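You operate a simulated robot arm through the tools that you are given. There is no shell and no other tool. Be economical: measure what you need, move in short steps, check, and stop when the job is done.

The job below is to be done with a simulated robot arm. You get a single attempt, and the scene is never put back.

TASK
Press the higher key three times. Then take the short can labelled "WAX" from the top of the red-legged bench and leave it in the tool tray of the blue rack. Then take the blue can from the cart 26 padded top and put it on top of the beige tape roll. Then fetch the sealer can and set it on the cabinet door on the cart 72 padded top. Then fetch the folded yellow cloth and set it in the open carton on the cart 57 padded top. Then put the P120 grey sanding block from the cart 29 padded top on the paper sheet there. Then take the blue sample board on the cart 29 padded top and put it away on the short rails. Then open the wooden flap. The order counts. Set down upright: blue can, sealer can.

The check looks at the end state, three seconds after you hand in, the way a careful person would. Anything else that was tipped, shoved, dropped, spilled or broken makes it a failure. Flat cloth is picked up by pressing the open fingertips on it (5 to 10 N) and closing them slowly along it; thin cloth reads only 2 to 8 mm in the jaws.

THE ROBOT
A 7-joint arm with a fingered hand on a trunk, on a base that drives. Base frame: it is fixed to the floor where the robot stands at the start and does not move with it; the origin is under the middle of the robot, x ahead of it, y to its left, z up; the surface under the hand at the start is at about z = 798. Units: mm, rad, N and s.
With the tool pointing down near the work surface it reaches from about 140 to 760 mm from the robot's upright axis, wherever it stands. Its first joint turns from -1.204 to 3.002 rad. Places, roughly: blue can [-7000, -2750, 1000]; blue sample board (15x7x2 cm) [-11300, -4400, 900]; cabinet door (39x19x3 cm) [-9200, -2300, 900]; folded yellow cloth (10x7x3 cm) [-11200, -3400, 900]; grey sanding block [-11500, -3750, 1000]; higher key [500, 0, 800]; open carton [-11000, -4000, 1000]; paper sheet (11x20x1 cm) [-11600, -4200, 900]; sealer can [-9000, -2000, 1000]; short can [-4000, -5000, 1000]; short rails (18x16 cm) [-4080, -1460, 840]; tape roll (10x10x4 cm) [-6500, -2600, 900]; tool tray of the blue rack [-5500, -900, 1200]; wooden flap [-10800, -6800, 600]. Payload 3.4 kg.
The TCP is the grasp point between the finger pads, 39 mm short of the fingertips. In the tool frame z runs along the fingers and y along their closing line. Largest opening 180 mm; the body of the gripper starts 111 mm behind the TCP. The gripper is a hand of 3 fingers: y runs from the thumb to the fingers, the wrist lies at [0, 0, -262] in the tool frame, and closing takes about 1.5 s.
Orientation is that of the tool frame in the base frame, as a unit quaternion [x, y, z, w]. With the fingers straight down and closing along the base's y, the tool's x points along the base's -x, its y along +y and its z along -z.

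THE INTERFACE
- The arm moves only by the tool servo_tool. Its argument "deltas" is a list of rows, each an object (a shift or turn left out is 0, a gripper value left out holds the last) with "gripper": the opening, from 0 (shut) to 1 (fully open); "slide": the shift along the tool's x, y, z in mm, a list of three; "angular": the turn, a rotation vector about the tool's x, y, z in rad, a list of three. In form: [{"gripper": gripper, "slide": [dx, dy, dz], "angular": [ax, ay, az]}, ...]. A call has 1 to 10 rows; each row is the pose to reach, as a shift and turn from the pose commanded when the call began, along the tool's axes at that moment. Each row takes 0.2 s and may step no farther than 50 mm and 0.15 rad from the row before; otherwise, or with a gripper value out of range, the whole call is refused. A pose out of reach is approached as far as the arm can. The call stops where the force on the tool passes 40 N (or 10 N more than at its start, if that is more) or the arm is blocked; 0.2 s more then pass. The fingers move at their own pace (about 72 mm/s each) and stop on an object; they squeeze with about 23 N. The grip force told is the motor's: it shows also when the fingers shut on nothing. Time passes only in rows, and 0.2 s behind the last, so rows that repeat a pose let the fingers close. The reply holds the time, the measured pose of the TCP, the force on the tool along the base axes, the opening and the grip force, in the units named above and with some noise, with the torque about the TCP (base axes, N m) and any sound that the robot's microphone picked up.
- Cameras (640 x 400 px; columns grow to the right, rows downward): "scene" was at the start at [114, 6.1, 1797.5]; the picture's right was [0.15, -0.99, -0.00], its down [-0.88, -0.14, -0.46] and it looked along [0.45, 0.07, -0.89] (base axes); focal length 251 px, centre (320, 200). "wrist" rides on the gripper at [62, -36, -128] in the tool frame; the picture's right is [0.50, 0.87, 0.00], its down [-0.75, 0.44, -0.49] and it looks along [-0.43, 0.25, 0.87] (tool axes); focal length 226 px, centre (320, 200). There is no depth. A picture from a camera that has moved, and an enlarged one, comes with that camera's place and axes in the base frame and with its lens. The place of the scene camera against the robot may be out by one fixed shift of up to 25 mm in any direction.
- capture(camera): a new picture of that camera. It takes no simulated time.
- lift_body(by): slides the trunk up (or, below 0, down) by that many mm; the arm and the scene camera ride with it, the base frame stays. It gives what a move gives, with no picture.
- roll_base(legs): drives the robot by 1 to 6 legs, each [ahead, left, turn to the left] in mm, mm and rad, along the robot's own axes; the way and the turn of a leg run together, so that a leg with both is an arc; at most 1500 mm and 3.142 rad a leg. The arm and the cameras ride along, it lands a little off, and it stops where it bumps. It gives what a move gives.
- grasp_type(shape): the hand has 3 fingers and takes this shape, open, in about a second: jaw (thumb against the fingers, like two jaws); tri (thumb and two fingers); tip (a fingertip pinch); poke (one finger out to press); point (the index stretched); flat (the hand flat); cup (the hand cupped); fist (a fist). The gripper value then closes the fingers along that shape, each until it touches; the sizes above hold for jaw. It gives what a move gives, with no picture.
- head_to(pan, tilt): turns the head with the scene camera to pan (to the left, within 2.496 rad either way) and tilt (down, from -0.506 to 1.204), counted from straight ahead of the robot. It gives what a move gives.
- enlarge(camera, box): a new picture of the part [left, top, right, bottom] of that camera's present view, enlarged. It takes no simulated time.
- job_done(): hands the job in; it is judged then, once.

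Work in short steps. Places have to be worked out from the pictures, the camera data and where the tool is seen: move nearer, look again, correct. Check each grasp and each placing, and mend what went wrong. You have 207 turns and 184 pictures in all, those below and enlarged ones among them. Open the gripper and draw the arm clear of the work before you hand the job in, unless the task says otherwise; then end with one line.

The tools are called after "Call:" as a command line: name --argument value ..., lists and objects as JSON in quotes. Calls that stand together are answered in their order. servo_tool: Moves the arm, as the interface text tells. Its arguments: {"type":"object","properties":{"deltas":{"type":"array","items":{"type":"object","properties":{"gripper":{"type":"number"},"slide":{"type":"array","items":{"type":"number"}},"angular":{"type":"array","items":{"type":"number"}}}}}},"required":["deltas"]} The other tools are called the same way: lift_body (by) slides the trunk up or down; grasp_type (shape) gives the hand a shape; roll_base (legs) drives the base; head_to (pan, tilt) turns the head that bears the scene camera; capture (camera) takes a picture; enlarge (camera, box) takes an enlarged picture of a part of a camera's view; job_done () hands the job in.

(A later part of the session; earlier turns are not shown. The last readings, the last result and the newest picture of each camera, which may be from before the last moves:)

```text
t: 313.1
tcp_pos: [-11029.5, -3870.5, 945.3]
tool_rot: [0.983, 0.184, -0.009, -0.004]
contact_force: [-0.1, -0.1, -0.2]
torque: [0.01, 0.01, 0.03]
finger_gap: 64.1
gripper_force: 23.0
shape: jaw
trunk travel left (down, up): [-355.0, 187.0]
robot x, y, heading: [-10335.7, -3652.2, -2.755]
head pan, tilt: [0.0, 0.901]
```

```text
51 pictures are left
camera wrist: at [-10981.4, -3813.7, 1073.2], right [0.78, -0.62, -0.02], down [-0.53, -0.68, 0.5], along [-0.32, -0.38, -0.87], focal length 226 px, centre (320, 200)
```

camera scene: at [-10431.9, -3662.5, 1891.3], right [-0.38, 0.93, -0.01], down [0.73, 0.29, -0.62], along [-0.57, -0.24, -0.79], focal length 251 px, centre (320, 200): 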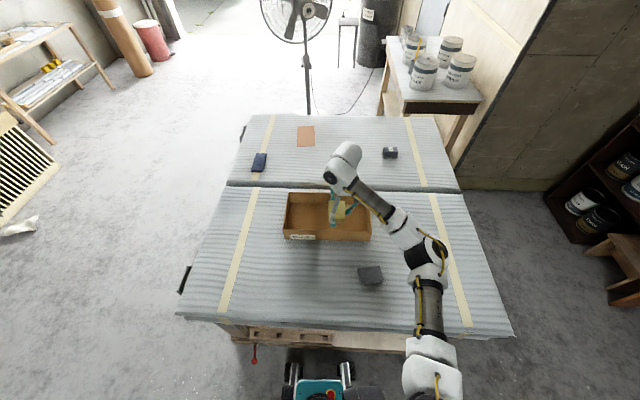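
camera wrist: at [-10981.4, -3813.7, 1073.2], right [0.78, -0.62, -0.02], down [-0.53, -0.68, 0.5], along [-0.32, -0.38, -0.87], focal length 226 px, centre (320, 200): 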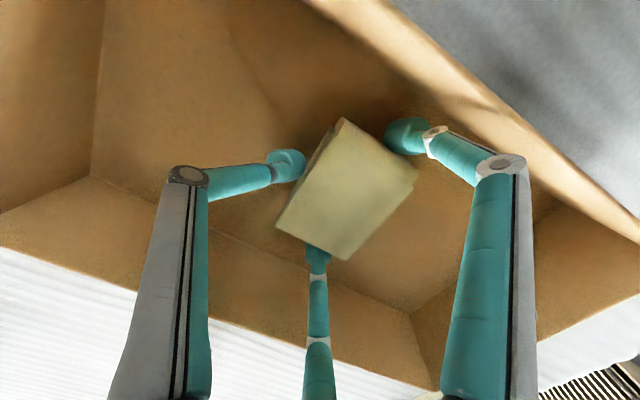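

Inside the carton near the floor. Lower 6 mm and release.

Call:
servo_tool --deltas '[{"slide": [0, 0, 3]}, {"slide": [0, 0, 6]}, {"slide": [0, 0, 6], "gripper": 0.45}, {"slide": [0, 0, 6], "gripper": 0.52}, {"slide": [0, 0, 4], "gripper": 0.55}, {"slide": [0, 0, -20]}, {"slide": [0, 0, -60]}, {"slide": [0, 0, -105]}, {"slide": [0, 0, -150]}]'

Call:
capture --camera "wrist"

```text
t: 315.1
tcp_pos: [-11025.7, -3868.1, 1096.5]
tool_rot: [0.983, 0.185, -0.009, -0.003]
contact_force: [-0.6, 0.5, -1.3]
torque: [0.0, 0.0, -0.02]
finger_gap: 102.0
gripper_force: 0.0
shape: jaw
trunk travel left (down, up): [-355.0, 187.0]
robot x, y, heading: [-10339.1, -3652.7, -2.752]
head pan, tilt: [0.0, 0.901]
```

```text
50 pictures are left
camera wrist: at [-10977.9, -3811.1, 1223.9], right [0.78, -0.62, -0.02], down [-0.54, -0.68, 0.5], along [-0.32, -0.38, -0.87], focal length 226 px, centre (320, 200)
```

wrist: 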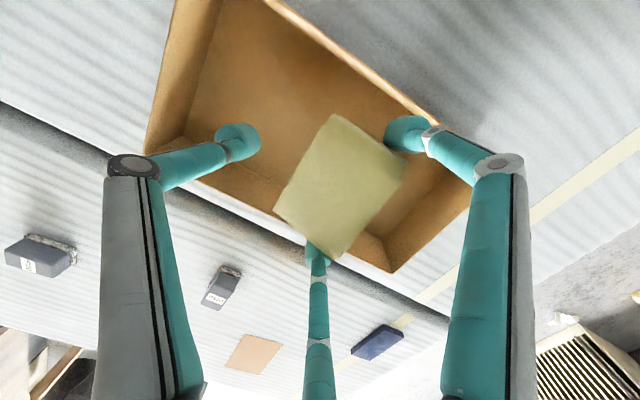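

The cloth still clings to the fingers. Lower back in and open wider.

Call:
servo_tool --deltas '[{"slide": [0, 0, 45]}, {"slide": [0, 0, 90]}, {"slide": [0, 0, 130]}, {"slide": [0, 0, 150]}, {"slide": [0, 0, 150], "gripper": 0.75}, {"slide": [0, 0, 150]}, {"slide": [0, 0, 150]}]'

Call:
capture --camera "wrist"

```text
t: 316.7
tcp_pos: [-11029.2, -3868.9, 946.1]
tool_rot: [0.983, 0.185, -0.009, -0.003]
contact_force: [-0.1, 0.0, 0.0]
torque: [-0.01, 0.01, 0.03]
finger_gap: 134.4
gripper_force: 0.0
shape: jaw
trunk travel left (down, up): [-355.0, 187.0]
robot x, y, heading: [-10335.3, -3655.9, -2.753]
head pan, tilt: [0.0, 0.901]
```

```text
49 pictures are left
camera wrist: at [-10981.9, -3811.7, 1073.3], right [0.78, -0.62, -0.01], down [-0.54, -0.68, 0.5], along [-0.32, -0.38, -0.87], focal length 226 px, centre (320, 200)
```

wrist: 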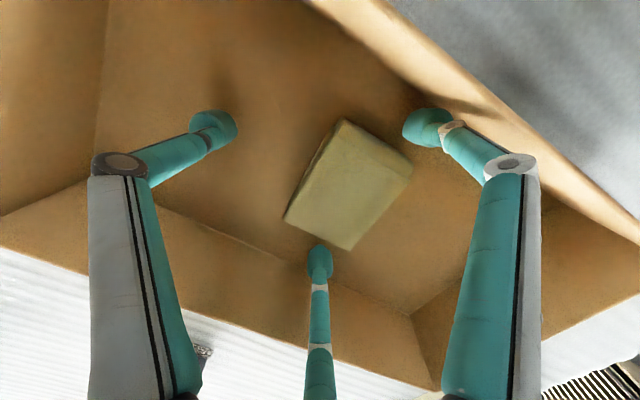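

Cloth lies on the carton floor. Rise, draw the arm in, and drive around the left of the carts to the far side of cart 29.

Call:
servo_tool --deltas '[{"slide": [0, 0, -40]}, {"slide": [0, 0, -85]}, {"slide": [0, 0, -130]}, {"slide": [30, 0, -170]}, {"slide": [75, 0, -190]}, {"slide": [120, 0, -190]}, {"slide": [165, 0, -190]}, {"slide": [210, 0, -190]}, {"slide": [255, 0, -190]}, {"slide": [290, 0, -190]}]'

Call:
roll_base --legs '[[-200, 0, 0], [0, 1150, 0], [1100, 0, 0], [1100, 0, 0]]'

Call:
head_to --pan -1.4 --tilt 0.7

Call:
capture --camera "scene"

```text
t: 318.9
tcp_pos: [-10755.0, -3763.7, 1131.1]
tool_rot: [0.983, 0.185, -0.008, -0.003]
contact_force: [0.8, -0.7, 0.5]
torque: [0.01, -0.03, 0.02]
finger_gap: 134.8
gripper_force: 0.1
shape: jaw
trunk travel left (down, up): [-355.0, 187.0]
robot x, y, heading: [-10339.5, -3652.9, -2.755]
head pan, tilt: [0.0, 0.901]
```

```text
t: 336.4
tcp_pos: [-12171.7, -5581.7, 1130.5]
tool_rot: [0.983, 0.186, -0.009, -0.004]
contact_force: [0.1, 0.1, -0.2]
torque: [0.01, 0.01, -0.03]
finger_gap: 134.8
gripper_force: 0.1
shape: jaw
trunk travel left (down, up): [-355.0, 187.0]
robot x, y, heading: [-11754.9, -5467.2, -2.756]
head pan, tilt: [0.0, 0.901]
```

```text
t: 337.9
tcp_pos: [-12168.7, -5582.4, 1133.4]
tool_rot: [0.982, 0.187, -0.01, -0.004]
contact_force: [0.1, 0.8, 0.3]
torque: [0.03, 0.03, 0.02]
finger_gap: 134.5
gripper_force: 0.1
shape: jaw
trunk travel left (down, up): [-355.0, 187.0]
robot x, y, heading: [-11757.0, -5468.1, -2.749]
head pan, tilt: [-1.4, 0.7]
```

```text
48 pictures are left
camera scene: at [-11815.9, -5391.8, 1907.6], right [0.85, 0.53, 0.0], down [0.35, -0.55, -0.76], along [-0.4, 0.65, -0.65], focal length 251 px, centre (320, 200)
```

scene: 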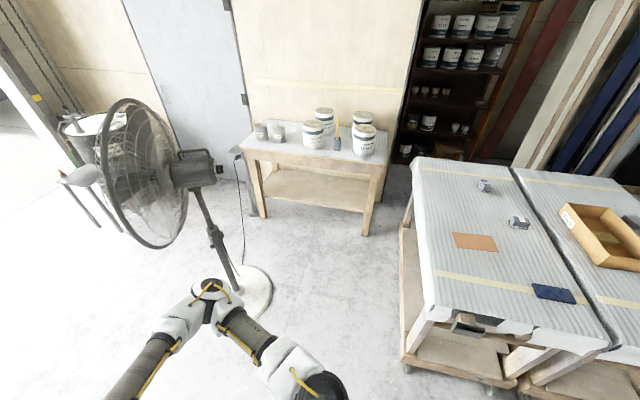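

Turn around to face cart 29's far side (turning away from the fan), then strafe left to the block side.

Call:
roll_base --legs '[[0, 0, 1.57], [0, 0, 1.57], [0, 750, 0], [0, 720, 0]]'

Call:
head_to --pan 0.0 --tilt 1.0

Call:
capture --camera "scene"

```text
t: 353.1
tcp_pos: [-11873.2, -3998.1, 1131.6]
tool_rot: [-0.179, 0.984, -0.004, 0.009]
contact_force: [0.6, -0.9, 0.1]
torque: [0.01, -0.02, 0.0]
finger_gap: 134.5
gripper_force: 0.1
shape: jaw
trunk travel left (down, up): [-355.0, 187.0]
robot x, y, heading: [-12288.4, -4102.9, 0.372]
head pan, tilt: [-1.4, 0.7]
```

```text
t: 354.7
tcp_pos: [-11875.9, -3995.9, 1133.6]
tool_rot: [-0.179, 0.984, -0.005, 0.011]
contact_force: [-0.7, 0.0, 0.0]
torque: [0.0, -0.01, 0.01]
finger_gap: 134.7
gripper_force: 0.1
shape: jaw
trunk travel left (down, up): [-355.0, 187.0]
robot x, y, heading: [-12288.6, -4104.4, 0.369]
head pan, tilt: [0.0, 1.0]
```

```text
47 pictures are left
camera scene: at [-12227.7, -4083.5, 1884.4], right [0.36, -0.93, -0.01], down [-0.79, -0.3, -0.54], along [0.5, 0.2, -0.84], focal length 251 px, centre (320, 200)
```

scene: 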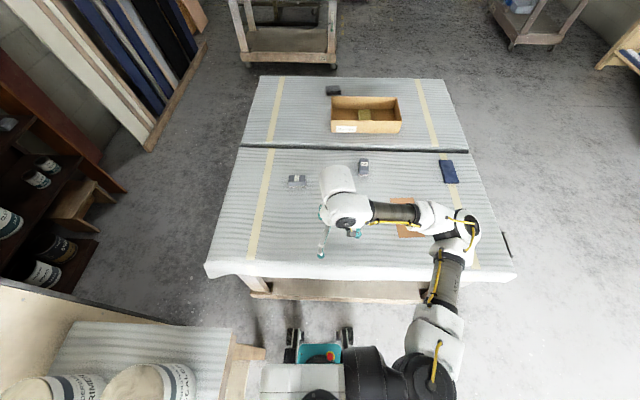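

Call:
enlarge --camera "scene" --box '[270, 145, 390, 205]'

```text
5.33 times, centred on (330, 175) of scene
camera zoom: at [-12227.7, -4083.5, 1884.4], right [0.36, -0.93, -0.01], down [-0.79, -0.3, -0.54], along [0.5, 0.2, -0.84], focal length 1340 px, centre (267, 333)
```

zoom: 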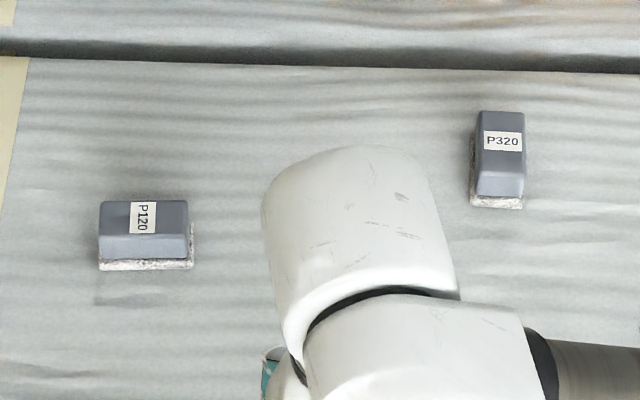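

P120 is the left block, ≈(-11578,-3705), long side crosswise. Shift left 80, ahead 95, and move the hand over it.

Call:
roll_base --legs '[[0, 80, 0], [95, 0, 0]]'

Call:
servo_tool --deltas '[{"slide": [-40, 5, 5], "gripper": 0.72}, {"slide": [-80, 10, 10]}, {"slide": [-120, 15, 15]}, {"slide": [-160, 20, 20]}, {"slide": [-200, 25, 30]}, {"slide": [-235, 30, 45]}]'

Call:
capture --camera "wrist"

```text
t: 356.5
tcp_pos: [-11811.0, -3904.0, 1131.1]
tool_rot: [-0.177, 0.984, 0.0, 0.01]
contact_force: [0.4, -0.1, -0.3]
torque: [0.1, 0.05, 0.01]
finger_gap: 134.5
gripper_force: 0.0
shape: jaw
trunk travel left (down, up): [-355.0, 187.0]
robot x, y, heading: [-12230.2, -3996.2, 0.37]
head pan, tilt: [0.0, 1.0]
```

```text
t: 358.1
tcp_pos: [-11611.8, -3781.4, 1096.3]
tool_rot: [-0.181, 0.983, -0.002, 0.014]
contact_force: [-0.5, -0.7, 0.7]
torque: [0.06, 0.04, -0.01]
finger_gap: 130.1
gripper_force: 0.1
shape: jaw
trunk travel left (down, up): [-355.0, 187.0]
robot x, y, heading: [-12233.5, -3995.7, 0.37]
head pan, tilt: [0.0, 1.0]
stopped in row 6: the arm was blocked; the commanded pose is now the measured one
```

```text
45 pictures are left
camera wrist: at [-11660.0, -3836.4, 1222.5], right [-0.77, 0.63, -0.02], down [0.54, 0.67, 0.51], along [0.34, 0.38, -0.86], focal length 226 px, centre (320, 200)
```

wrist: 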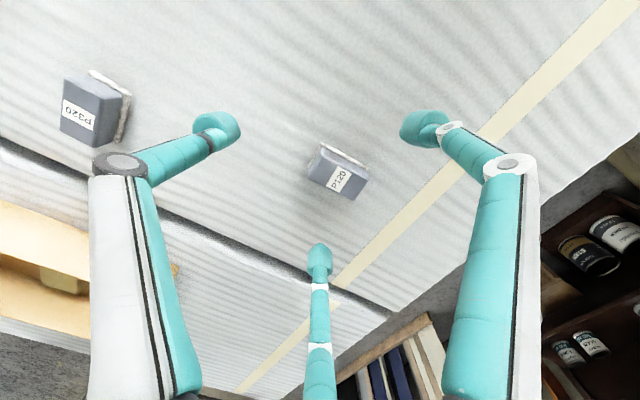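

P120 now ≈(-11591,-3726). Move over it, level, and lower to z≈985.

Call:
servo_tool --deltas '[{"slide": [-13, 15, 0], "angular": [-0.005, 0.013, 0]}, {"slide": [-26, 30, 0], "angular": [-0.009, 0.026, 0]}, {"slide": [-39, 44, 0], "angular": [-0.009, 0.026, 0]}, {"slide": [-39, 44, 30], "angular": [-0.009, 0.026, 0]}, {"slide": [-39, 44, 60], "angular": [-0.009, 0.026, 0]}, {"slide": [-39, 44, 90], "angular": [-0.009, 0.026, 0]}, {"slide": [-39, 44, 110], "angular": [-0.009, 0.026, 0]}]'

Call:
capture --camera "wrist"

```text
t: 359.7
tcp_pos: [-11588.9, -3717.0, 984.4]
tool_rot: [-0.182, 0.983, -0.004, 0.001]
contact_force: [-0.2, -0.4, 0.2]
torque: [-0.03, -0.04, 0.0]
finger_gap: 129.8
gripper_force: 0.1
shape: jaw
trunk travel left (down, up): [-355.0, 187.0]
robot x, y, heading: [-12233.1, -3992.2, 0.378]
head pan, tilt: [0.0, 1.0]
```

```text
44 pictures are left
camera wrist: at [-11635.3, -3770.4, 1113.8], right [-0.78, 0.63, -0.01], down [0.55, 0.68, 0.49], along [0.31, 0.38, -0.87], focal length 226 px, centre (320, 200)
```

wrist: 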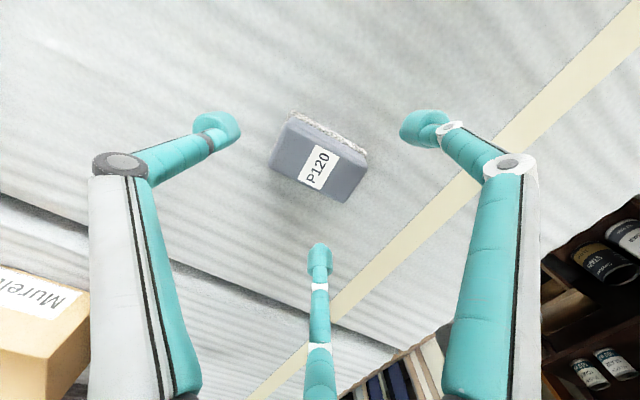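

Centred. Lower to z≈932 and close.

Call:
servo_tool --deltas '[{"slide": [0, 0, 20]}, {"slide": [0, 0, 38]}, {"slide": [0, 0, 51]}, {"slide": [0, 0, 51], "gripper": 0.55}, {"slide": [0, 0, 51], "gripper": 0.4}, {"slide": [0, 0, 51], "gripper": 0.25}, {"slide": [0, 0, 51], "gripper": 0.1}, {"slide": [0, 0, 51], "gripper": 0.0}, {"slide": [0, 0, 51]}, {"slide": [0, 0, 51]}]'

Call:
capture --camera "wrist"

```text
t: 361.9
tcp_pos: [-11588.5, -3724.6, 937.6]
tool_rot: [-0.18, 0.984, -0.003, 0.002]
contact_force: [1.7, -5.6, 16.8]
torque: [-0.03, -0.07, 0.0]
finger_gap: 37.3
gripper_force: 22.8
shape: jaw
trunk travel left (down, up): [-355.0, 187.0]
robot x, y, heading: [-12239.0, -3988.6, 0.376]
head pan, tilt: [0.0, 1.0]
```

```text
43 pictures are left
camera wrist: at [-11634.0, -3777.7, 1065.4], right [-0.77, 0.63, -0.01], down [0.55, 0.68, 0.49], along [0.32, 0.38, -0.87], focal length 226 px, centre (320, 200)
```

wrist: 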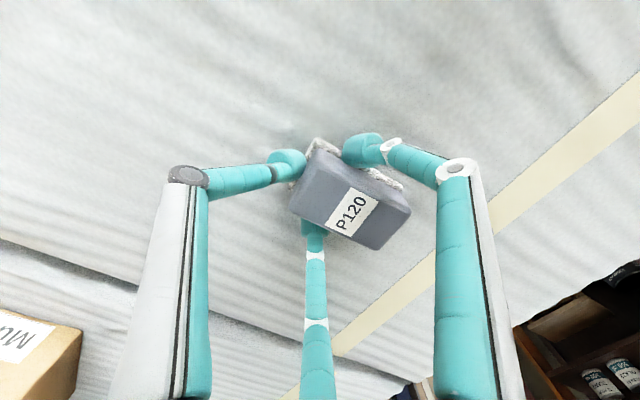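

Gripped (37 mm). Lift gently and verify.

Call:
servo_tool --deltas '[{"slide": [0, 0, -8]}, {"slide": [0, 0, -25]}, {"slide": [0, 0, -50]}, {"slide": [0, 0, -80]}, {"slide": [0, 0, -110]}]'

Call:
capture --camera "wrist"

```text
t: 363.1
tcp_pos: [-11586.2, -3725.1, 1043.9]
tool_rot: [-0.181, 0.984, -0.001, -0.001]
contact_force: [0.3, -0.3, -0.8]
torque: [-0.02, -0.01, 0.02]
finger_gap: 32.4
gripper_force: 23.4
shape: jaw
trunk travel left (down, up): [-355.0, 187.0]
robot x, y, heading: [-12230.1, -3990.6, 0.372]
head pan, tilt: [0.0, 1.0]
```

```text
42 pictures are left
camera wrist: at [-11631.5, -3781.2, 1172.9], right [-0.78, 0.63, 0.0], down [0.55, 0.67, 0.49], along [0.31, 0.38, -0.87], focal length 226 px, centre (320, 200)
```

wrist: 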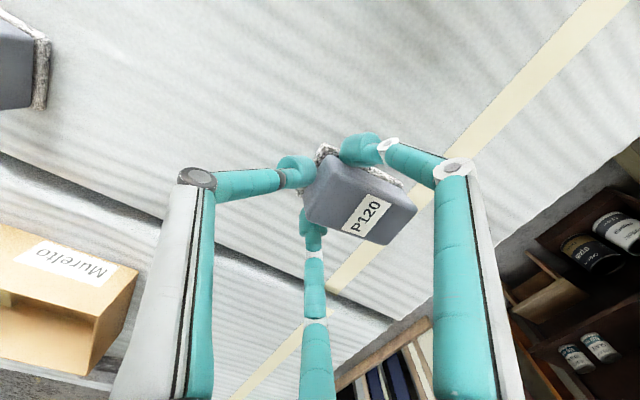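

The block is slowly squeezing out of this grip. I set it back down and regrasp with the tool turned 90° so the thumb faces its long side.

Call:
servo_tool --deltas '[{"slide": [0, 0, 30]}, {"slide": [0, 0, 60]}, {"slide": [0, 0, 85]}, {"slide": [0, 0, 97]}, {"slide": [0, 0, 102]}]'

Call:
servo_tool --deltas '[{"slide": [0, 0, 0], "gripper": 0.3}, {"slide": [0, 0, 0], "gripper": 0.55}, {"slide": [0, 0, -5]}, {"slide": [0, 0, -45]}, {"slide": [0, 0, -90]}]'

Call:
capture --camera "wrist"

```text
t: 364.3
tcp_pos: [-11585.5, -3724.9, 942.7]
tool_rot: [-0.181, 0.983, 0.001, -0.001]
contact_force: [0.5, -1.2, 3.1]
torque: [0.14, 0.03, -0.05]
finger_gap: 32.0
gripper_force: 23.2
shape: jaw
trunk travel left (down, up): [-355.0, 187.0]
robot x, y, heading: [-12232.3, -3991.1, 0.369]
head pan, tilt: [0.0, 1.0]
```

```text
t: 365.5
tcp_pos: [-11586.2, -3726.7, 1032.6]
tool_rot: [-0.181, 0.983, 0.0, -0.001]
contact_force: [0.4, 0.0, 0.3]
torque: [0.02, 0.0, 0.03]
finger_gap: 98.4
gripper_force: 0.1
shape: jaw
trunk travel left (down, up): [-355.0, 187.0]
robot x, y, heading: [-12231.0, -3992.8, 0.374]
head pan, tilt: [0.0, 1.0]
```

```text
41 pictures are left
camera wrist: at [-11631.9, -3781.5, 1161.4], right [-0.78, 0.63, 0.0], down [0.55, 0.68, 0.49], along [0.31, 0.38, -0.87], focal length 226 px, centre (320, 200)
```

wrist: 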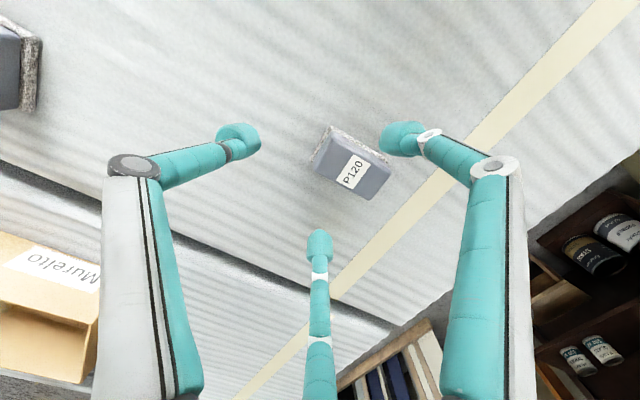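

Turn the tool 1.5 rad while moving over the block (≈(-11603,-3694)).

Call:
servo_tool --deltas '[{"slide": [0, 9, 0], "angular": [0, 0, -0.15]}, {"slide": [1, 18, 0], "angular": [0, 0, -0.3]}, {"slide": [2, 27, 0], "angular": [0, 0, -0.45]}, {"slide": [4, 37, 0], "angular": [0, 0, -0.6]}, {"slide": [4, 37, 0], "angular": [0, 0, -0.75]}, {"slide": [4, 37, 0], "angular": [0, 0, -0.9]}, {"slide": [4, 37, 0], "angular": [0, 0, -1.05]}, {"slide": [4, 37, 0], "angular": [0, 0, -1.2]}, {"slide": [4, 37, 0], "angular": [0, 0, -1.35]}, {"slide": [4, 37, 0], "angular": [0, 0, -1.5]}]'

Call:
capture --camera "wrist"

```text
t: 367.7
tcp_pos: [-11603.2, -3692.6, 1033.1]
tool_rot: [0.803, -0.596, -0.002, 0.001]
contact_force: [0.5, 0.2, -0.6]
torque: [-0.02, -0.01, -0.02]
finger_gap: 98.6
gripper_force: 0.2
shape: jaw
trunk travel left (down, up): [-355.0, 187.0]
robot x, y, heading: [-12234.7, -3990.4, 0.372]
head pan, tilt: [0.0, 1.0]
```

```text
40 pictures are left
camera wrist: at [-11550.1, -3740.9, 1160.2], right [-0.68, -0.73, 0.0], down [-0.64, 0.59, 0.49], along [-0.36, 0.34, -0.87], focal length 226 px, centre (320, 200)
```

wrist: 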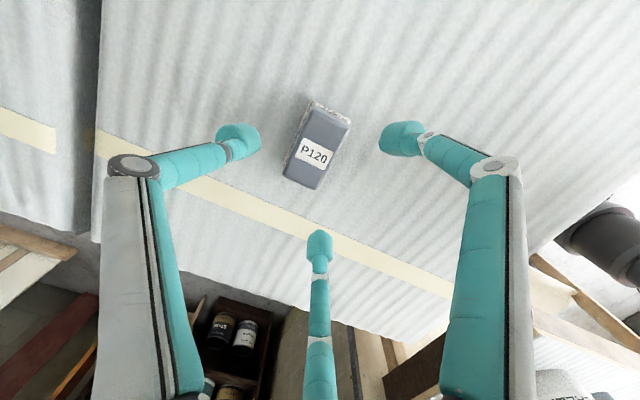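

Aligned with the long sides. Lower to z≈938 and close.

Call:
servo_tool --deltas '[{"slide": [-3, 0, 30]}, {"slide": [-6, 1, 60]}, {"slide": [-6, 1, 82]}, {"slide": [-6, 1, 94]}, {"slide": [-6, 1, 94], "gripper": 0.4}, {"slide": [-6, 1, 94], "gripper": 0.25}, {"slide": [-6, 1, 94], "gripper": 0.1}, {"slide": [-6, 1, 94], "gripper": 0.0}, {"slide": [-6, 1, 94]}, {"slide": [-6, 1, 94]}]'

Call:
servo_tool --deltas '[{"slide": [0, 0, -8]}, {"slide": [0, 0, -25]}, {"slide": [0, 0, -50]}, {"slide": [0, 0, -80]}]'

Call:
capture --camera "wrist"

```text
t: 369.9
tcp_pos: [-11608.1, -3686.6, 938.9]
tool_rot: [0.803, -0.596, -0.001, 0.0]
contact_force: [0.3, 0.4, 1.5]
torque: [-0.07, -0.09, -0.05]
finger_gap: 44.9
gripper_force: 23.2
shape: jaw
trunk travel left (down, up): [-355.0, 187.0]
robot x, y, heading: [-12232.1, -3991.0, 0.37]
head pan, tilt: [0.0, 1.0]
```

```text
t: 370.9
tcp_pos: [-11605.5, -3688.3, 1019.0]
tool_rot: [0.803, -0.596, -0.001, 0.0]
contact_force: [-0.8, -0.5, -1.4]
torque: [0.02, -0.02, 0.02]
finger_gap: 43.7
gripper_force: 23.0
shape: jaw
trunk travel left (down, up): [-355.0, 187.0]
robot x, y, heading: [-12230.4, -3987.1, 0.37]
head pan, tilt: [0.0, 1.0]
```

```text
39 pictures are left
camera wrist: at [-11553.1, -3735.9, 1147.0], right [-0.68, -0.73, 0.0], down [-0.63, 0.6, 0.49], along [-0.36, 0.34, -0.87], focal length 226 px, centre (320, 200)
```

wrist: 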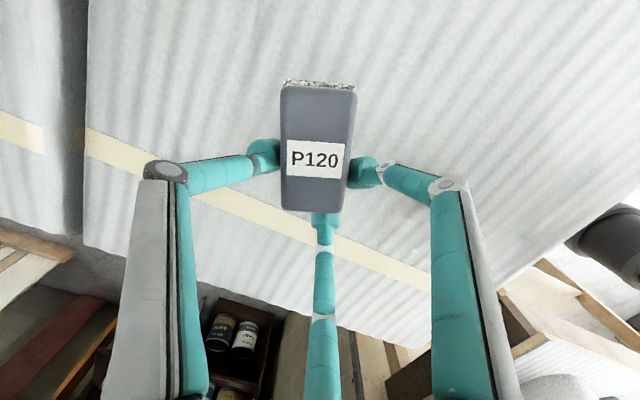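

P120 held firmly (44 mm). Pull back 150, then shift the robot right 470 to reach the paper sheet.

Call:
servo_tool --deltas '[{"slide": [0, 25, -15]}, {"slide": [0, 60, -30]}, {"slide": [0, 95, -30]}, {"slide": [0, 130, -30]}, {"slide": [0, 150, -30]}]'

Call:
roll_base --legs '[[0, -470, 0]]'

Call:
capture --camera "wrist"

Call:
capture --camera "scene"

```text
t: 372.1
tcp_pos: [-11749.9, -3730.0, 1048.3]
tool_rot: [0.803, -0.596, -0.002, 0.0]
contact_force: [0.1, -0.2, -1.7]
torque: [-0.01, 0.03, 0.01]
finger_gap: 43.4
gripper_force: 23.0
shape: jaw
trunk travel left (down, up): [-355.0, 187.0]
robot x, y, heading: [-12229.2, -3992.7, 0.374]
head pan, tilt: [0.0, 1.0]
```

```text
t: 374.9
tcp_pos: [-11585.8, -4151.7, 1048.0]
tool_rot: [0.803, -0.596, 0.004, 0.003]
contact_force: [-0.8, 0.0, 0.4]
torque: [0.0, -0.03, -0.01]
finger_gap: 43.1
gripper_force: 23.0
shape: jaw
trunk travel left (down, up): [-355.0, 187.0]
robot x, y, heading: [-12062.3, -4424.6, 0.378]
head pan, tilt: [0.0, 1.0]
```

```text
38 pictures are left
camera wrist: at [-11533.2, -4197.8, 1177.0], right [-0.68, -0.73, 0.01], down [-0.64, 0.6, 0.49], along [-0.36, 0.33, -0.87], focal length 226 px, centre (320, 200)
```

wrist: 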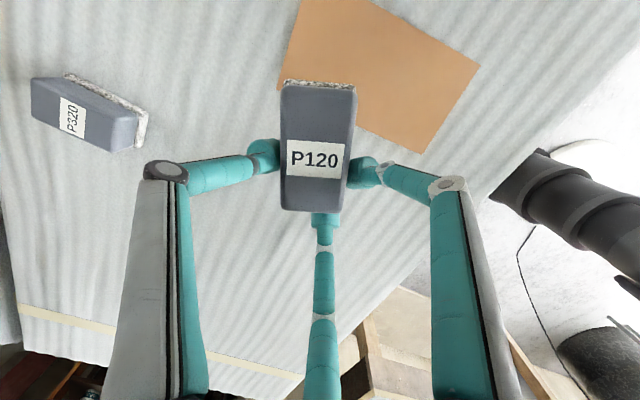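

```text
37 pictures are left
camera scene: at [-12008.7, -4379.4, 1884.3], right [0.36, -0.93, 0.01], down [-0.78, -0.31, -0.54], along [0.5, 0.19, -0.84], focal length 251 px, centre (320, 200)
```

scene: 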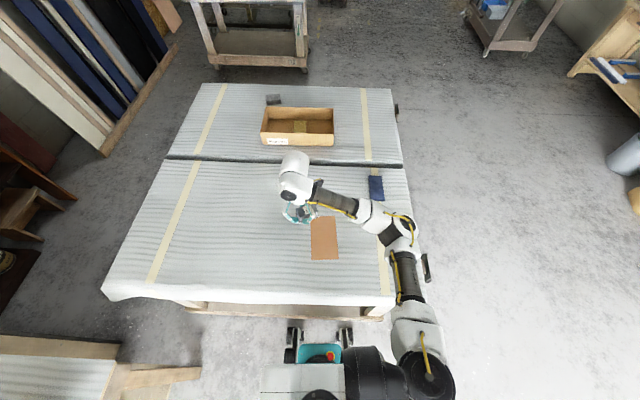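

Paper centre ≈(-11583,-4243). Move over it while turning the tool −0.9 so the block lines up with the sheet.

Call:
servo_tool --deltas '[{"slide": [14, 9, 0], "angular": [0, 0, -0.15]}, {"slide": [28, 18, 0], "angular": [0, 0, -0.3]}, {"slide": [42, 27, 0], "angular": [0, 0, -0.45]}, {"slide": [56, 36, 0], "angular": [0, 0, -0.6]}, {"slide": [70, 45, 0], "angular": [0, 0, -0.75]}, {"slide": [83, 54, 0], "angular": [0, 0, -0.9]}, {"slide": [83, 54, 25], "angular": [0, 0, -0.9]}]'

Call:
capture --camera "wrist"

Call:
enlarge --camera "scene" --box '[270, 180, 380, 280]'

```text
t: 376.5
tcp_pos: [-11614.7, -4249.7, 1025.6]
tool_rot: [0.983, -0.185, 0.002, 0.001]
contact_force: [0.7, 0.6, -0.6]
torque: [0.02, 0.02, 0.03]
finger_gap: 43.2
gripper_force: 22.9
shape: jaw
trunk travel left (down, up): [-355.0, 187.0]
robot x, y, heading: [-12064.0, -4423.6, 0.372]
head pan, tilt: [0.0, 1.0]
```

```text
36 pictures are left
camera wrist: at [-11543.4, -4237.4, 1153.8], right [0.15, -0.99, 0.0], down [-0.86, -0.13, 0.49], along [-0.48, -0.08, -0.87], focal length 226 px, centre (320, 200)
```

wrist: 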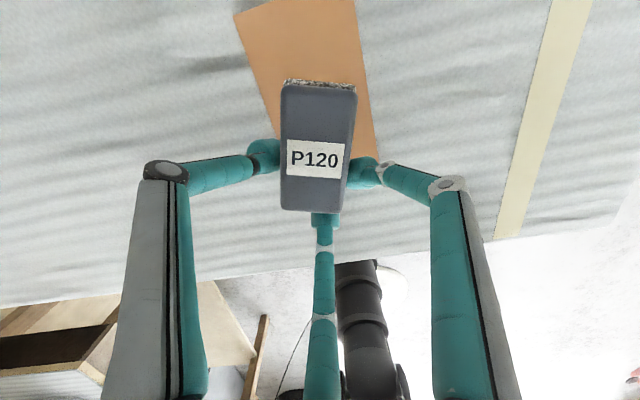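

```text
4.00 times, centred on (325, 230) of scene
camera zoom: at [-12002.8, -4392.7, 1884.3], right [0.36, -0.93, 0.0], down [-0.79, -0.31, -0.54], along [0.5, 0.2, -0.84], focal length 1005 px, centre (300, 80)
```

zoom: 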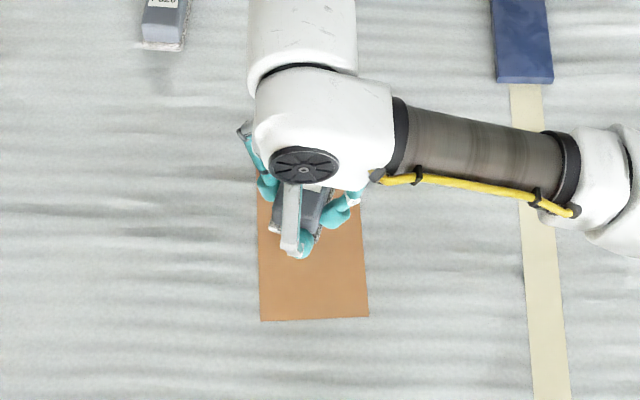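

Over the sheet; shift ~28 mm forward and lower.

Call:
servo_tool --deltas '[{"slide": [12, -8, 10]}, {"slide": [25, -16, 30]}, {"slide": [25, -16, 55]}, {"slide": [25, -16, 72]}]'

Call:
servo_tool --deltas '[{"slide": [0, 0, 4]}, {"slide": [0, 0, 8]}, {"slide": [0, 0, 12]}]'

Call:
capture --camera "wrist"

```text
t: 377.5
tcp_pos: [-11583.4, -4248.1, 952.5]
tool_rot: [0.982, -0.187, 0.001, 0.0]
contact_force: [-0.3, 0.3, -0.5]
torque: [-0.02, 0.01, 0.01]
finger_gap: 43.3
gripper_force: 22.9
shape: jaw
trunk travel left (down, up): [-355.0, 187.0]
robot x, y, heading: [-12068.4, -4423.8, 0.372]
head pan, tilt: [0.0, 1.0]
```

```text
t: 378.3
tcp_pos: [-11583.2, -4249.4, 942.1]
tool_rot: [0.983, -0.186, 0.0, 0.0]
contact_force: [0.1, 0.2, -0.3]
torque: [0.01, -0.04, -0.01]
finger_gap: 43.4
gripper_force: 22.9
shape: jaw
trunk travel left (down, up): [-355.0, 187.0]
robot x, y, heading: [-12063.2, -4424.2, 0.373]
head pan, tilt: [0.0, 1.0]
```

```text
34 pictures are left
camera wrist: at [-11512.0, -4236.6, 1069.4], right [0.15, -0.99, 0.0], down [-0.86, -0.13, 0.49], along [-0.49, -0.07, -0.87], focal length 226 px, centre (320, 200)
```

wrist: 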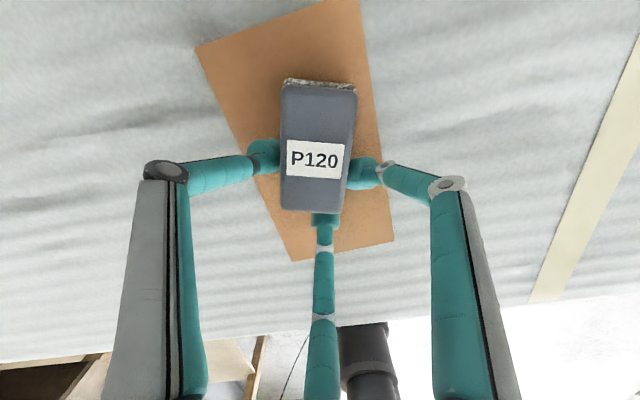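

Block is well within the sheet. A few mm more and release.

Call:
servo_tool --deltas '[{"slide": [0, 0, 3]}, {"slide": [0, 0, 5]}]'

Call:
servo_tool --deltas '[{"slide": [0, 0, 0], "gripper": 0.3}, {"slide": [0, 0, 0], "gripper": 0.42}, {"slide": [0, 0, 0], "gripper": 0.5}, {"slide": [0, 0, -15]}, {"slide": [0, 0, -50]}, {"slide": [0, 0, -95]}, {"slide": [0, 0, -140]}]'

Call:
capture --camera "wrist"

```text
t: 378.9
tcp_pos: [-11583.2, -4250.1, 939.4]
tool_rot: [0.983, -0.186, 0.003, -0.003]
contact_force: [-1.1, 1.0, 17.9]
torque: [0.25, -0.14, 0.05]
finger_gap: 43.7
gripper_force: 22.9
shape: jaw
trunk travel left (down, up): [-355.0, 187.0]
robot x, y, heading: [-12061.9, -4423.0, 0.376]
head pan, tilt: [0.0, 1.0]
```

```text
t: 380.5
tcp_pos: [-11585.3, -4248.8, 1076.9]
tool_rot: [0.982, -0.186, 0.0, 0.0]
contact_force: [1.2, -0.4, 0.1]
torque: [0.0, -0.01, 0.0]
finger_gap: 89.4
gripper_force: 0.1
shape: jaw
trunk travel left (down, up): [-355.0, 187.0]
robot x, y, heading: [-12060.7, -4427.0, 0.371]
head pan, tilt: [0.0, 1.0]
```

```text
33 pictures are left
camera wrist: at [-11512.7, -4237.8, 1204.9], right [0.15, -0.99, 0.0], down [-0.86, -0.13, 0.49], along [-0.49, -0.07, -0.87], focal length 226 px, centre (320, 200)
```

wrist: 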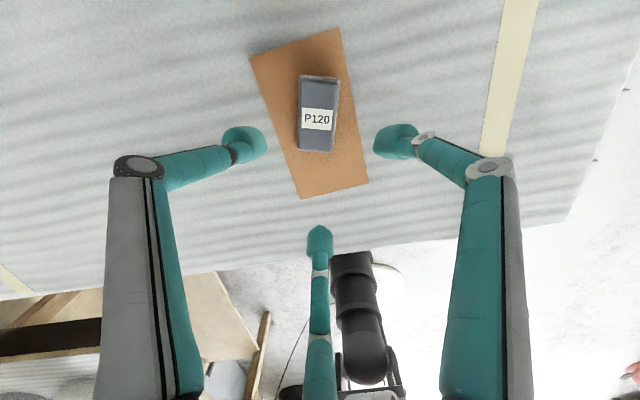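

Block placed on the sheet. Next the blue board (≈(-11262,-4385)); it's best reached from cart 29's left end. Retract, unturn the wrist by 0.9, and drive around to that side.

Call:
servo_tool --deltas '[{"slide": [-18, 17, 0], "angular": [0, 0, 0.15]}, {"slide": [-37, 34, 0], "angular": [0, 0, 0.3]}, {"slide": [-55, 50, -10], "angular": [0, 0, 0.45]}, {"slide": [-74, 67, -20], "angular": [0, 0, 0.6]}, {"slide": [-92, 84, -30], "angular": [0, 0, 0.75]}, {"slide": [-111, 101, -40], "angular": [0, 0, 0.9]}]'

Call:
roll_base --legs '[[-60, 0, 0], [0, -1000, 0], [760, 0, 0], [0, 0, 1.57]]'

Call:
capture --camera "scene"

```text
t: 381.9
tcp_pos: [-11723.2, -4303.7, 1116.8]
tool_rot: [0.803, -0.596, 0.001, 0.0]
contact_force: [0.2, 0.0, -0.6]
torque: [-0.01, 0.0, 0.03]
finger_gap: 89.3
gripper_force: 0.1
shape: jaw
trunk travel left (down, up): [-355.0, 187.0]
robot x, y, heading: [-12061.2, -4423.8, 0.371]
head pan, tilt: [0.0, 1.0]
```

```text
t: 395.1
tcp_pos: [-11171.9, -4755.2, 1116.7]
tool_rot: [0.99, 0.138, 0.0, -0.001]
contact_force: [0.7, 0.0, 0.1]
torque: [-0.02, 0.0, 0.0]
finger_gap: 89.8
gripper_force: 0.1
shape: jaw
trunk travel left (down, up): [-355.0, 187.0]
robot x, y, heading: [-11054.2, -5094.0, 1.928]
head pan, tilt: [0.0, 1.0]
```

```text
32 pictures are left
camera scene: at [-11088.9, -5023.1, 1884.4], right [0.94, 0.35, 0.0], down [0.29, -0.79, -0.54], along [-0.19, 0.5, -0.84], focal length 251 px, centre (320, 200)
```

scene: 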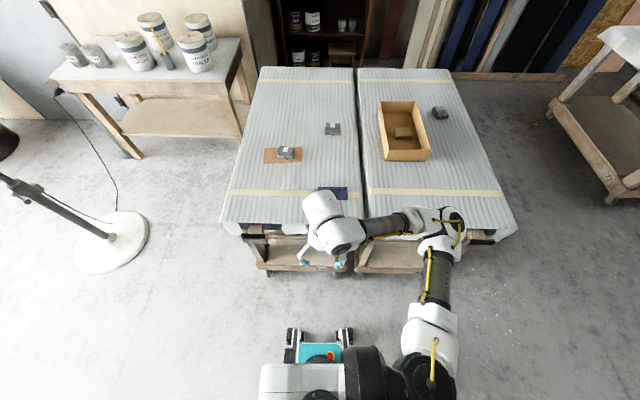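

Board is 744 ahead. Drive ahead 230 and bring the hand over it.

Call:
roll_base --legs '[[230, 0, 0]]'

Call:
capture --camera "wrist"

```text
t: 396.8
tcp_pos: [-11252.1, -4542.2, 1117.6]
tool_rot: [0.99, 0.139, 0.001, -0.002]
contact_force: [0.2, -0.5, -0.1]
torque: [-0.03, -0.02, 0.0]
finger_gap: 89.7
gripper_force: 0.0
shape: jaw
trunk travel left (down, up): [-355.0, 187.0]
robot x, y, heading: [-11135.0, -4884.5, 1.93]
head pan, tilt: [0.0, 1.0]
```

```text
31 pictures are left
camera wrist: at [-11202.7, -4490.0, 1245.5], right [0.72, -0.69, 0.0], down [-0.61, -0.63, 0.49], along [-0.34, -0.35, -0.87], focal length 226 px, centre (320, 200)
```

wrist: 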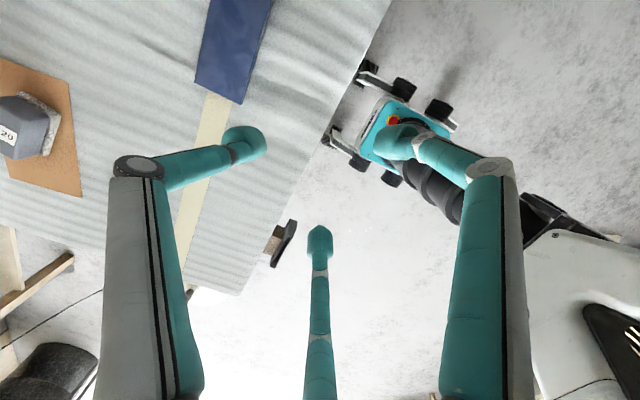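

Board centre ≈(-11255,-4385), aligned with the tool. Move above it and lower to ~1000.

Call:
servo_tool --deltas '[{"slide": [10, -40, 0], "gripper": 0.75}, {"slide": [20, -80, 0]}, {"slide": [30, -120, 15]}, {"slide": [40, -152, 40]}, {"slide": [40, -152, 75]}, {"slide": [40, -152, 110]}]'

Call:
capture --camera "wrist"

```text
t: 398.2
tcp_pos: [-11256.5, -4386.7, 1008.4]
tool_rot: [0.99, 0.14, 0.002, -0.004]
contact_force: [0.1, 0.5, -0.4]
torque: [-0.02, -0.02, -0.01]
finger_gap: 135.0
gripper_force: 0.1
shape: jaw
trunk travel left (down, up): [-355.0, 187.0]
robot x, y, heading: [-11132.6, -4880.4, 1.926]
head pan, tilt: [0.0, 1.0]
```

```text
30 pictures are left
camera wrist: at [-11206.8, -4334.2, 1136.9], right [0.72, -0.69, 0.0], down [-0.61, -0.63, 0.49], along [-0.34, -0.35, -0.87], focal length 226 px, centre (320, 200)
```

wrist: 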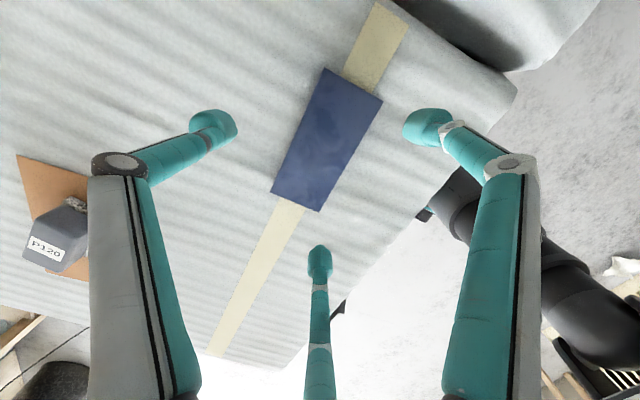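

Centred on the board. Lower and feel for the pad.

Call:
servo_tool --deltas '[{"slide": [2, 2, 25]}, {"slide": [2, 2, 45]}, {"slide": [2, 2, 60]}, {"slide": [2, 2, 67]}]'

Call:
servo_tool --deltas '[{"slide": [0, 0, 3]}, {"slide": [0, 0, 5]}]'

```text
t: 399.2
tcp_pos: [-11253.7, -4389.1, 942.3]
tool_rot: [0.99, 0.14, 0.001, -0.003]
contact_force: [0.2, 0.2, 1.5]
torque: [-0.08, 0.08, 0.0]
finger_gap: 134.7
gripper_force: 0.1
shape: jaw
trunk travel left (down, up): [-355.0, 187.0]
robot x, y, heading: [-11131.9, -4881.6, 1.925]
head pan, tilt: [0.0, 1.0]
```

```text
t: 399.8
tcp_pos: [-11254.4, -4388.0, 936.7]
tool_rot: [0.99, 0.139, 0.001, -0.003]
contact_force: [-0.2, 0.4, 0.5]
torque: [-0.01, 0.03, 0.01]
finger_gap: 134.7
gripper_force: 0.0
shape: jaw
trunk travel left (down, up): [-355.0, 187.0]
robot x, y, heading: [-11134.7, -4882.1, 1.932]
head pan, tilt: [0.0, 1.0]
```

Call:
servo_tool --deltas '[{"slide": [0, 0, 4]}, {"slide": [0, 0, 7]}]'

```text
t: 400.4
tcp_pos: [-11253.8, -4388.9, 930.6]
tool_rot: [0.99, 0.139, 0.001, -0.003]
contact_force: [-0.4, -0.8, -0.9]
torque: [0.01, 0.03, 0.01]
finger_gap: 134.8
gripper_force: 0.1
shape: jaw
trunk travel left (down, up): [-355.0, 187.0]
robot x, y, heading: [-11136.5, -4880.0, 1.927]
head pan, tilt: [0.0, 1.0]
```

Still free at 930 (tips ~891). Lower 2 mm more and close.

Call:
servo_tool --deltas '[{"slide": [0, 0, 2]}, {"slide": [0, 0, 2], "gripper": 0.6}, {"slide": [0, 0, 2], "gripper": 0.5}, {"slide": [0, 0, 2], "gripper": 0.4}, {"slide": [0, 0, 2], "gripper": 0.25}, {"slide": [0, 0, 2], "gripper": 0.1}, {"slide": [0, 0, 2], "gripper": 0.0}, {"slide": [0, 0, 2]}, {"slide": [0, 0, 2]}]'

Call:
servo_tool --deltas '[{"slide": [0, 0, -8]}, {"slide": [0, 0, -25]}, {"slide": [0, 0, -50]}, {"slide": [0, 0, -85]}]'

Call:
capture --camera "wrist"

```text
t: 402.4
tcp_pos: [-11253.5, -4389.0, 927.3]
tool_rot: [0.99, 0.139, 0.001, -0.003]
contact_force: [0.0, 0.1, 0.1]
torque: [0.06, 0.01, 0.01]
finger_gap: 64.7
gripper_force: 23.3
shape: jaw
trunk travel left (down, up): [-355.0, 187.0]
robot x, y, heading: [-11136.2, -4883.1, 1.925]
head pan, tilt: [0.0, 1.0]
```

```text
t: 403.4
tcp_pos: [-11253.7, -4389.8, 1012.9]
tool_rot: [0.99, 0.141, 0.001, -0.003]
contact_force: [0.8, -0.2, -1.3]
torque: [-0.02, 0.0, -0.01]
finger_gap: 64.5
gripper_force: 23.7
shape: jaw
trunk travel left (down, up): [-355.0, 187.0]
robot x, y, heading: [-11133.5, -4881.3, 1.925]
head pan, tilt: [0.0, 1.0]
```

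```text
29 pictures are left
camera wrist: at [-11203.2, -4337.5, 1142.3], right [0.72, -0.69, 0.0], down [-0.61, -0.63, 0.49], along [-0.34, -0.35, -0.87], focal length 226 px, centre (320, 200)
```

wrist: 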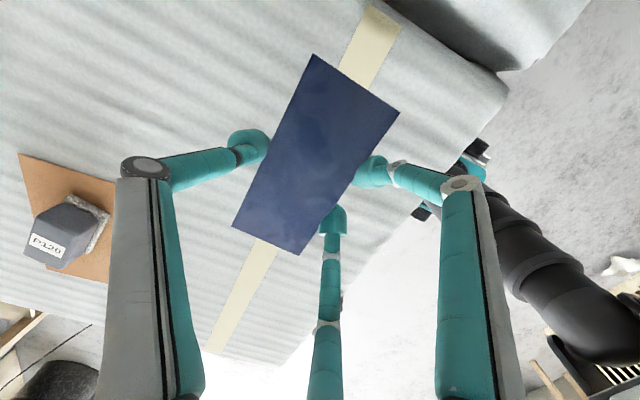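

Board firmly held (64 mm). Raise and retract, back out to the aisle and turn toward the far green bench.

Call:
servo_tool --deltas '[{"slide": [0, 0, -40]}, {"slide": [0, 10, -85]}, {"slide": [0, 45, -115]}, {"slide": [0, 90, -120]}, {"slide": [0, 130, -120]}]'

Call:
roll_base --legs '[[-480, 0, 0], [0, 0, -1.565], [1400, 0, 0], [1400, 0, 0]]'

```text
t: 404.6
tcp_pos: [-11218.0, -4516.3, 1134.2]
tool_rot: [0.99, 0.139, 0.002, -0.004]
contact_force: [0.3, 0.3, -1.2]
torque: [-0.01, -0.01, 0.01]
finger_gap: 64.0
gripper_force: 22.3
shape: jaw
trunk travel left (down, up): [-355.0, 187.0]
robot x, y, heading: [-11132.7, -4883.4, 1.927]
head pan, tilt: [0.0, 1.0]
```

```text
t: 424.5
tcp_pos: [-7971.1, -4269.2, 1132.0]
tool_rot: [0.797, -0.604, 0.004, -0.001]
contact_force: [0.7, -0.1, -1.0]
torque: [-0.03, -0.03, -0.01]
finger_gap: 64.1
gripper_force: 23.4
shape: jaw
trunk travel left (down, up): [-355.0, 187.0]
robot x, y, heading: [-8340.0, -4351.0, 0.351]
head pan, tilt: [0.0, 1.0]
```

Continue along the aisle to the green bench's end.

Call:
roll_base --legs '[[1400, 0, 0.02], [1400, 0, 0], [1400, 0, 0], [250, 0, 0]]'

Call:
head_to --pan 0.5 --tilt 0.7

Call:
capture --camera "scene"

```text
t: 446.1
tcp_pos: [-3834.3, -2608.2, 1133.8]
tool_rot: [0.805, -0.593, 0.005, -0.002]
contact_force: [0.0, -0.6, -0.7]
torque: [-0.02, 0.05, -0.04]
finger_gap: 64.0
gripper_force: 22.7
shape: jaw
trunk travel left (down, up): [-355.0, 187.0]
robot x, y, heading: [-4196.1, -2696.1, 0.379]
head pan, tilt: [0.0, 1.0]
```

```text
t: 447.0
tcp_pos: [-3836.8, -2605.4, 1134.7]
tool_rot: [0.806, -0.592, 0.007, -0.001]
contact_force: [-0.7, 0.6, -0.5]
torque: [-0.03, 0.02, 0.01]
finger_gap: 64.2
gripper_force: 22.9
shape: jaw
trunk travel left (down, up): [-355.0, 187.0]
robot x, y, heading: [-4195.8, -2702.0, 0.383]
head pan, tilt: [0.499, 0.7]
```

```text
28 pictures are left
camera scene: at [-4145.6, -2636.4, 1907.8], right [0.77, -0.64, 0.0], down [-0.41, -0.49, -0.76], along [0.49, 0.59, -0.65], focal length 251 px, centre (320, 200)
```

scene: 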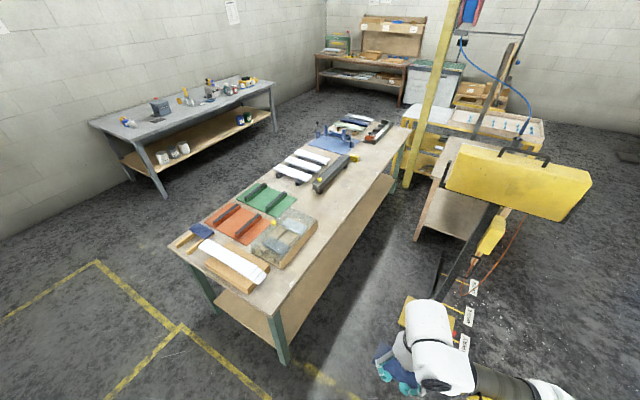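

Enlarge the bench end to understand the rails.

Call:
enlarge --camera "scene" --box '[160, 180, 320, 300]'

```text
3.33 times, centred on (240, 240) of scene
camera zoom: at [-4145.6, -2636.4, 1907.8], right [0.77, -0.64, 0.0], down [-0.41, -0.49, -0.76], along [0.49, 0.59, -0.65], focal length 838 px, centre (587, 67)
```

zoom: 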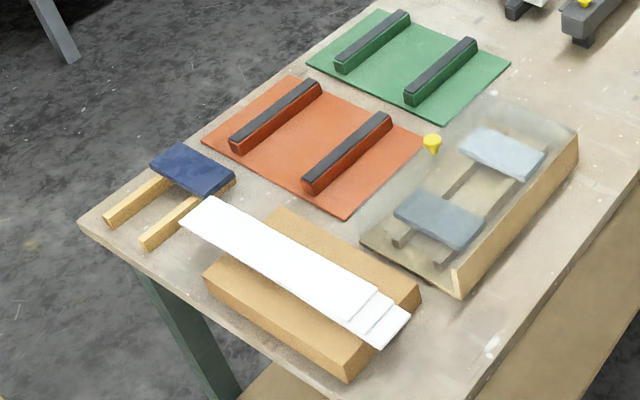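

The short rails are the two wooden ones with a blue board already at their inner end; the free outer part is at ≈(-4125,-1500). Strafe left 1110 and ahead 110, then look.

Call:
roll_base --legs '[[0, 1110, 0], [110, 0, 0]]'

Call:
capture --camera "wrist"

```text
t: 453.5
tcp_pos: [-4146.2, -1535.2, 1135.3]
tool_rot: [0.807, -0.591, 0.005, 0.0]
contact_force: [0.4, -0.1, -0.8]
torque: [-0.04, 0.05, 0.0]
finger_gap: 64.3
gripper_force: 23.2
shape: jaw
trunk travel left (down, up): [-355.0, 187.0]
robot x, y, heading: [-4505.1, -1632.2, 0.382]
head pan, tilt: [0.499, 0.7]
```

```text
26 pictures are left
camera wrist: at [-4094.0, -1581.8, 1263.7], right [-0.67, -0.74, 0.0], down [-0.65, 0.59, 0.48], along [-0.35, 0.33, -0.88], focal length 226 px, centre (320, 200)
```

wrist: 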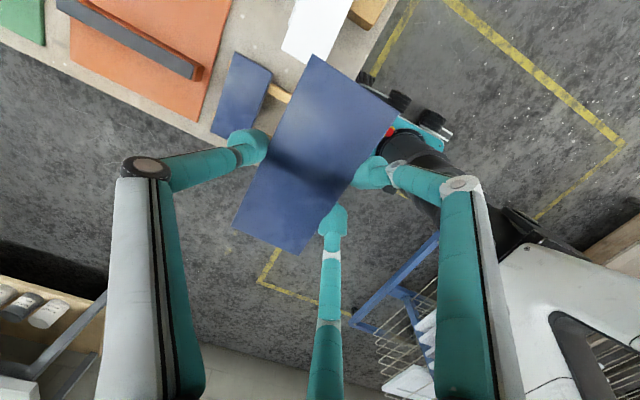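

Existing board ≈(-4030,-1469). Target for mine ≈(-4118,-1498). Shift and lower to z≈960, then look.

Call:
servo_tool --deltas '[{"slide": [-13, -8, 20]}, {"slide": [-26, -16, 50]}, {"slide": [-39, -25, 85]}, {"slide": [-39, -25, 125]}, {"slide": [-39, -25, 160]}, {"slide": [-39, -25, 175]}]'

Call:
capture --camera "wrist"

```text
t: 454.9
tcp_pos: [-4136.4, -1489.5, 960.1]
tool_rot: [0.807, -0.591, 0.008, -0.001]
contact_force: [-0.4, 0.4, -0.8]
torque: [-0.01, 0.03, 0.0]
finger_gap: 64.1
gripper_force: 23.0
shape: jaw
trunk travel left (down, up): [-355.0, 187.0]
robot x, y, heading: [-4504.4, -1630.6, 0.382]
head pan, tilt: [0.499, 0.7]
```

```text
25 pictures are left
camera wrist: at [-4084.2, -1535.7, 1088.7], right [-0.67, -0.74, 0.0], down [-0.65, 0.59, 0.48], along [-0.35, 0.32, -0.88], focal length 226 px, centre (320, 200)
```

wrist: 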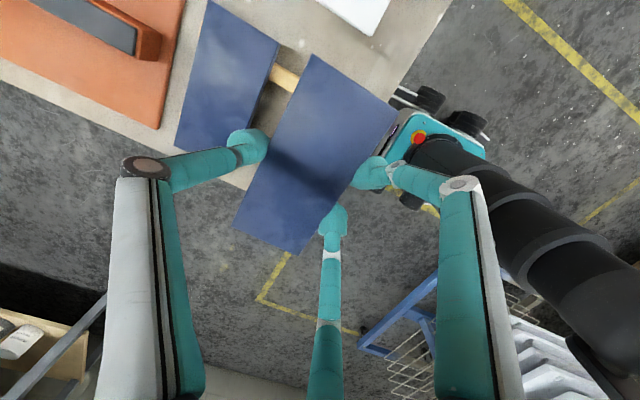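

Separation is ~88 mm; add 5 mm outward, then lower close to the rails.

Call:
servo_tool --deltas '[{"slide": [0, 5, 15]}, {"slide": [0, 5, 35]}, {"slide": [0, 5, 52]}, {"slide": [0, 5, 64]}]'

Call:
capture --camera "wrist"

```text
t: 455.9
tcp_pos: [-4139.7, -1491.2, 896.1]
tool_rot: [0.807, -0.591, 0.009, 0.0]
contact_force: [-0.1, 0.7, 0.0]
torque: [-0.03, 0.04, -0.02]
finger_gap: 63.9
gripper_force: 22.8
shape: jaw
trunk travel left (down, up): [-355.0, 187.0]
robot x, y, heading: [-4508.3, -1629.8, 0.383]
head pan, tilt: [0.499, 0.7]
```

```text
24 pictures are left
camera wrist: at [-4087.8, -1537.6, 1025.0], right [-0.67, -0.74, 0.0], down [-0.65, 0.59, 0.48], along [-0.35, 0.33, -0.88], focal length 226 px, centre (320, 200)
```

wrist: 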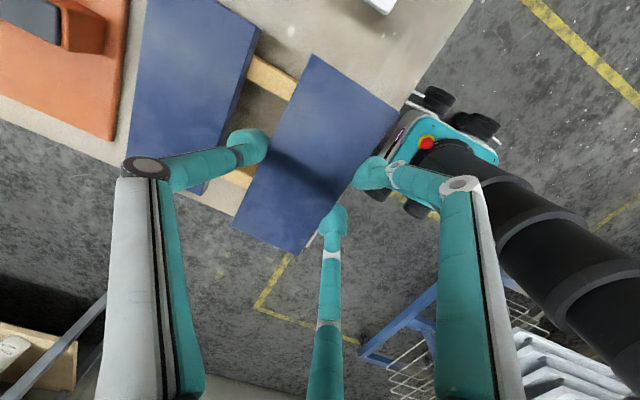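

Both rails run under my board and the thumb has room. Lower to contact.

Call:
servo_tool --deltas '[{"slide": [0, 0, 4]}, {"slide": [0, 0, 8]}, {"slide": [0, 0, 11]}]'

```text
t: 456.7
tcp_pos: [-4138.6, -1490.3, 885.1]
tool_rot: [0.807, -0.591, 0.008, -0.001]
contact_force: [0.3, -0.1, -0.3]
torque: [-0.04, 0.0, -0.03]
finger_gap: 64.2
gripper_force: 23.0
shape: jaw
trunk travel left (down, up): [-355.0, 187.0]
robot x, y, heading: [-4507.9, -1633.3, 0.386]
head pan, tilt: [0.499, 0.7]
```

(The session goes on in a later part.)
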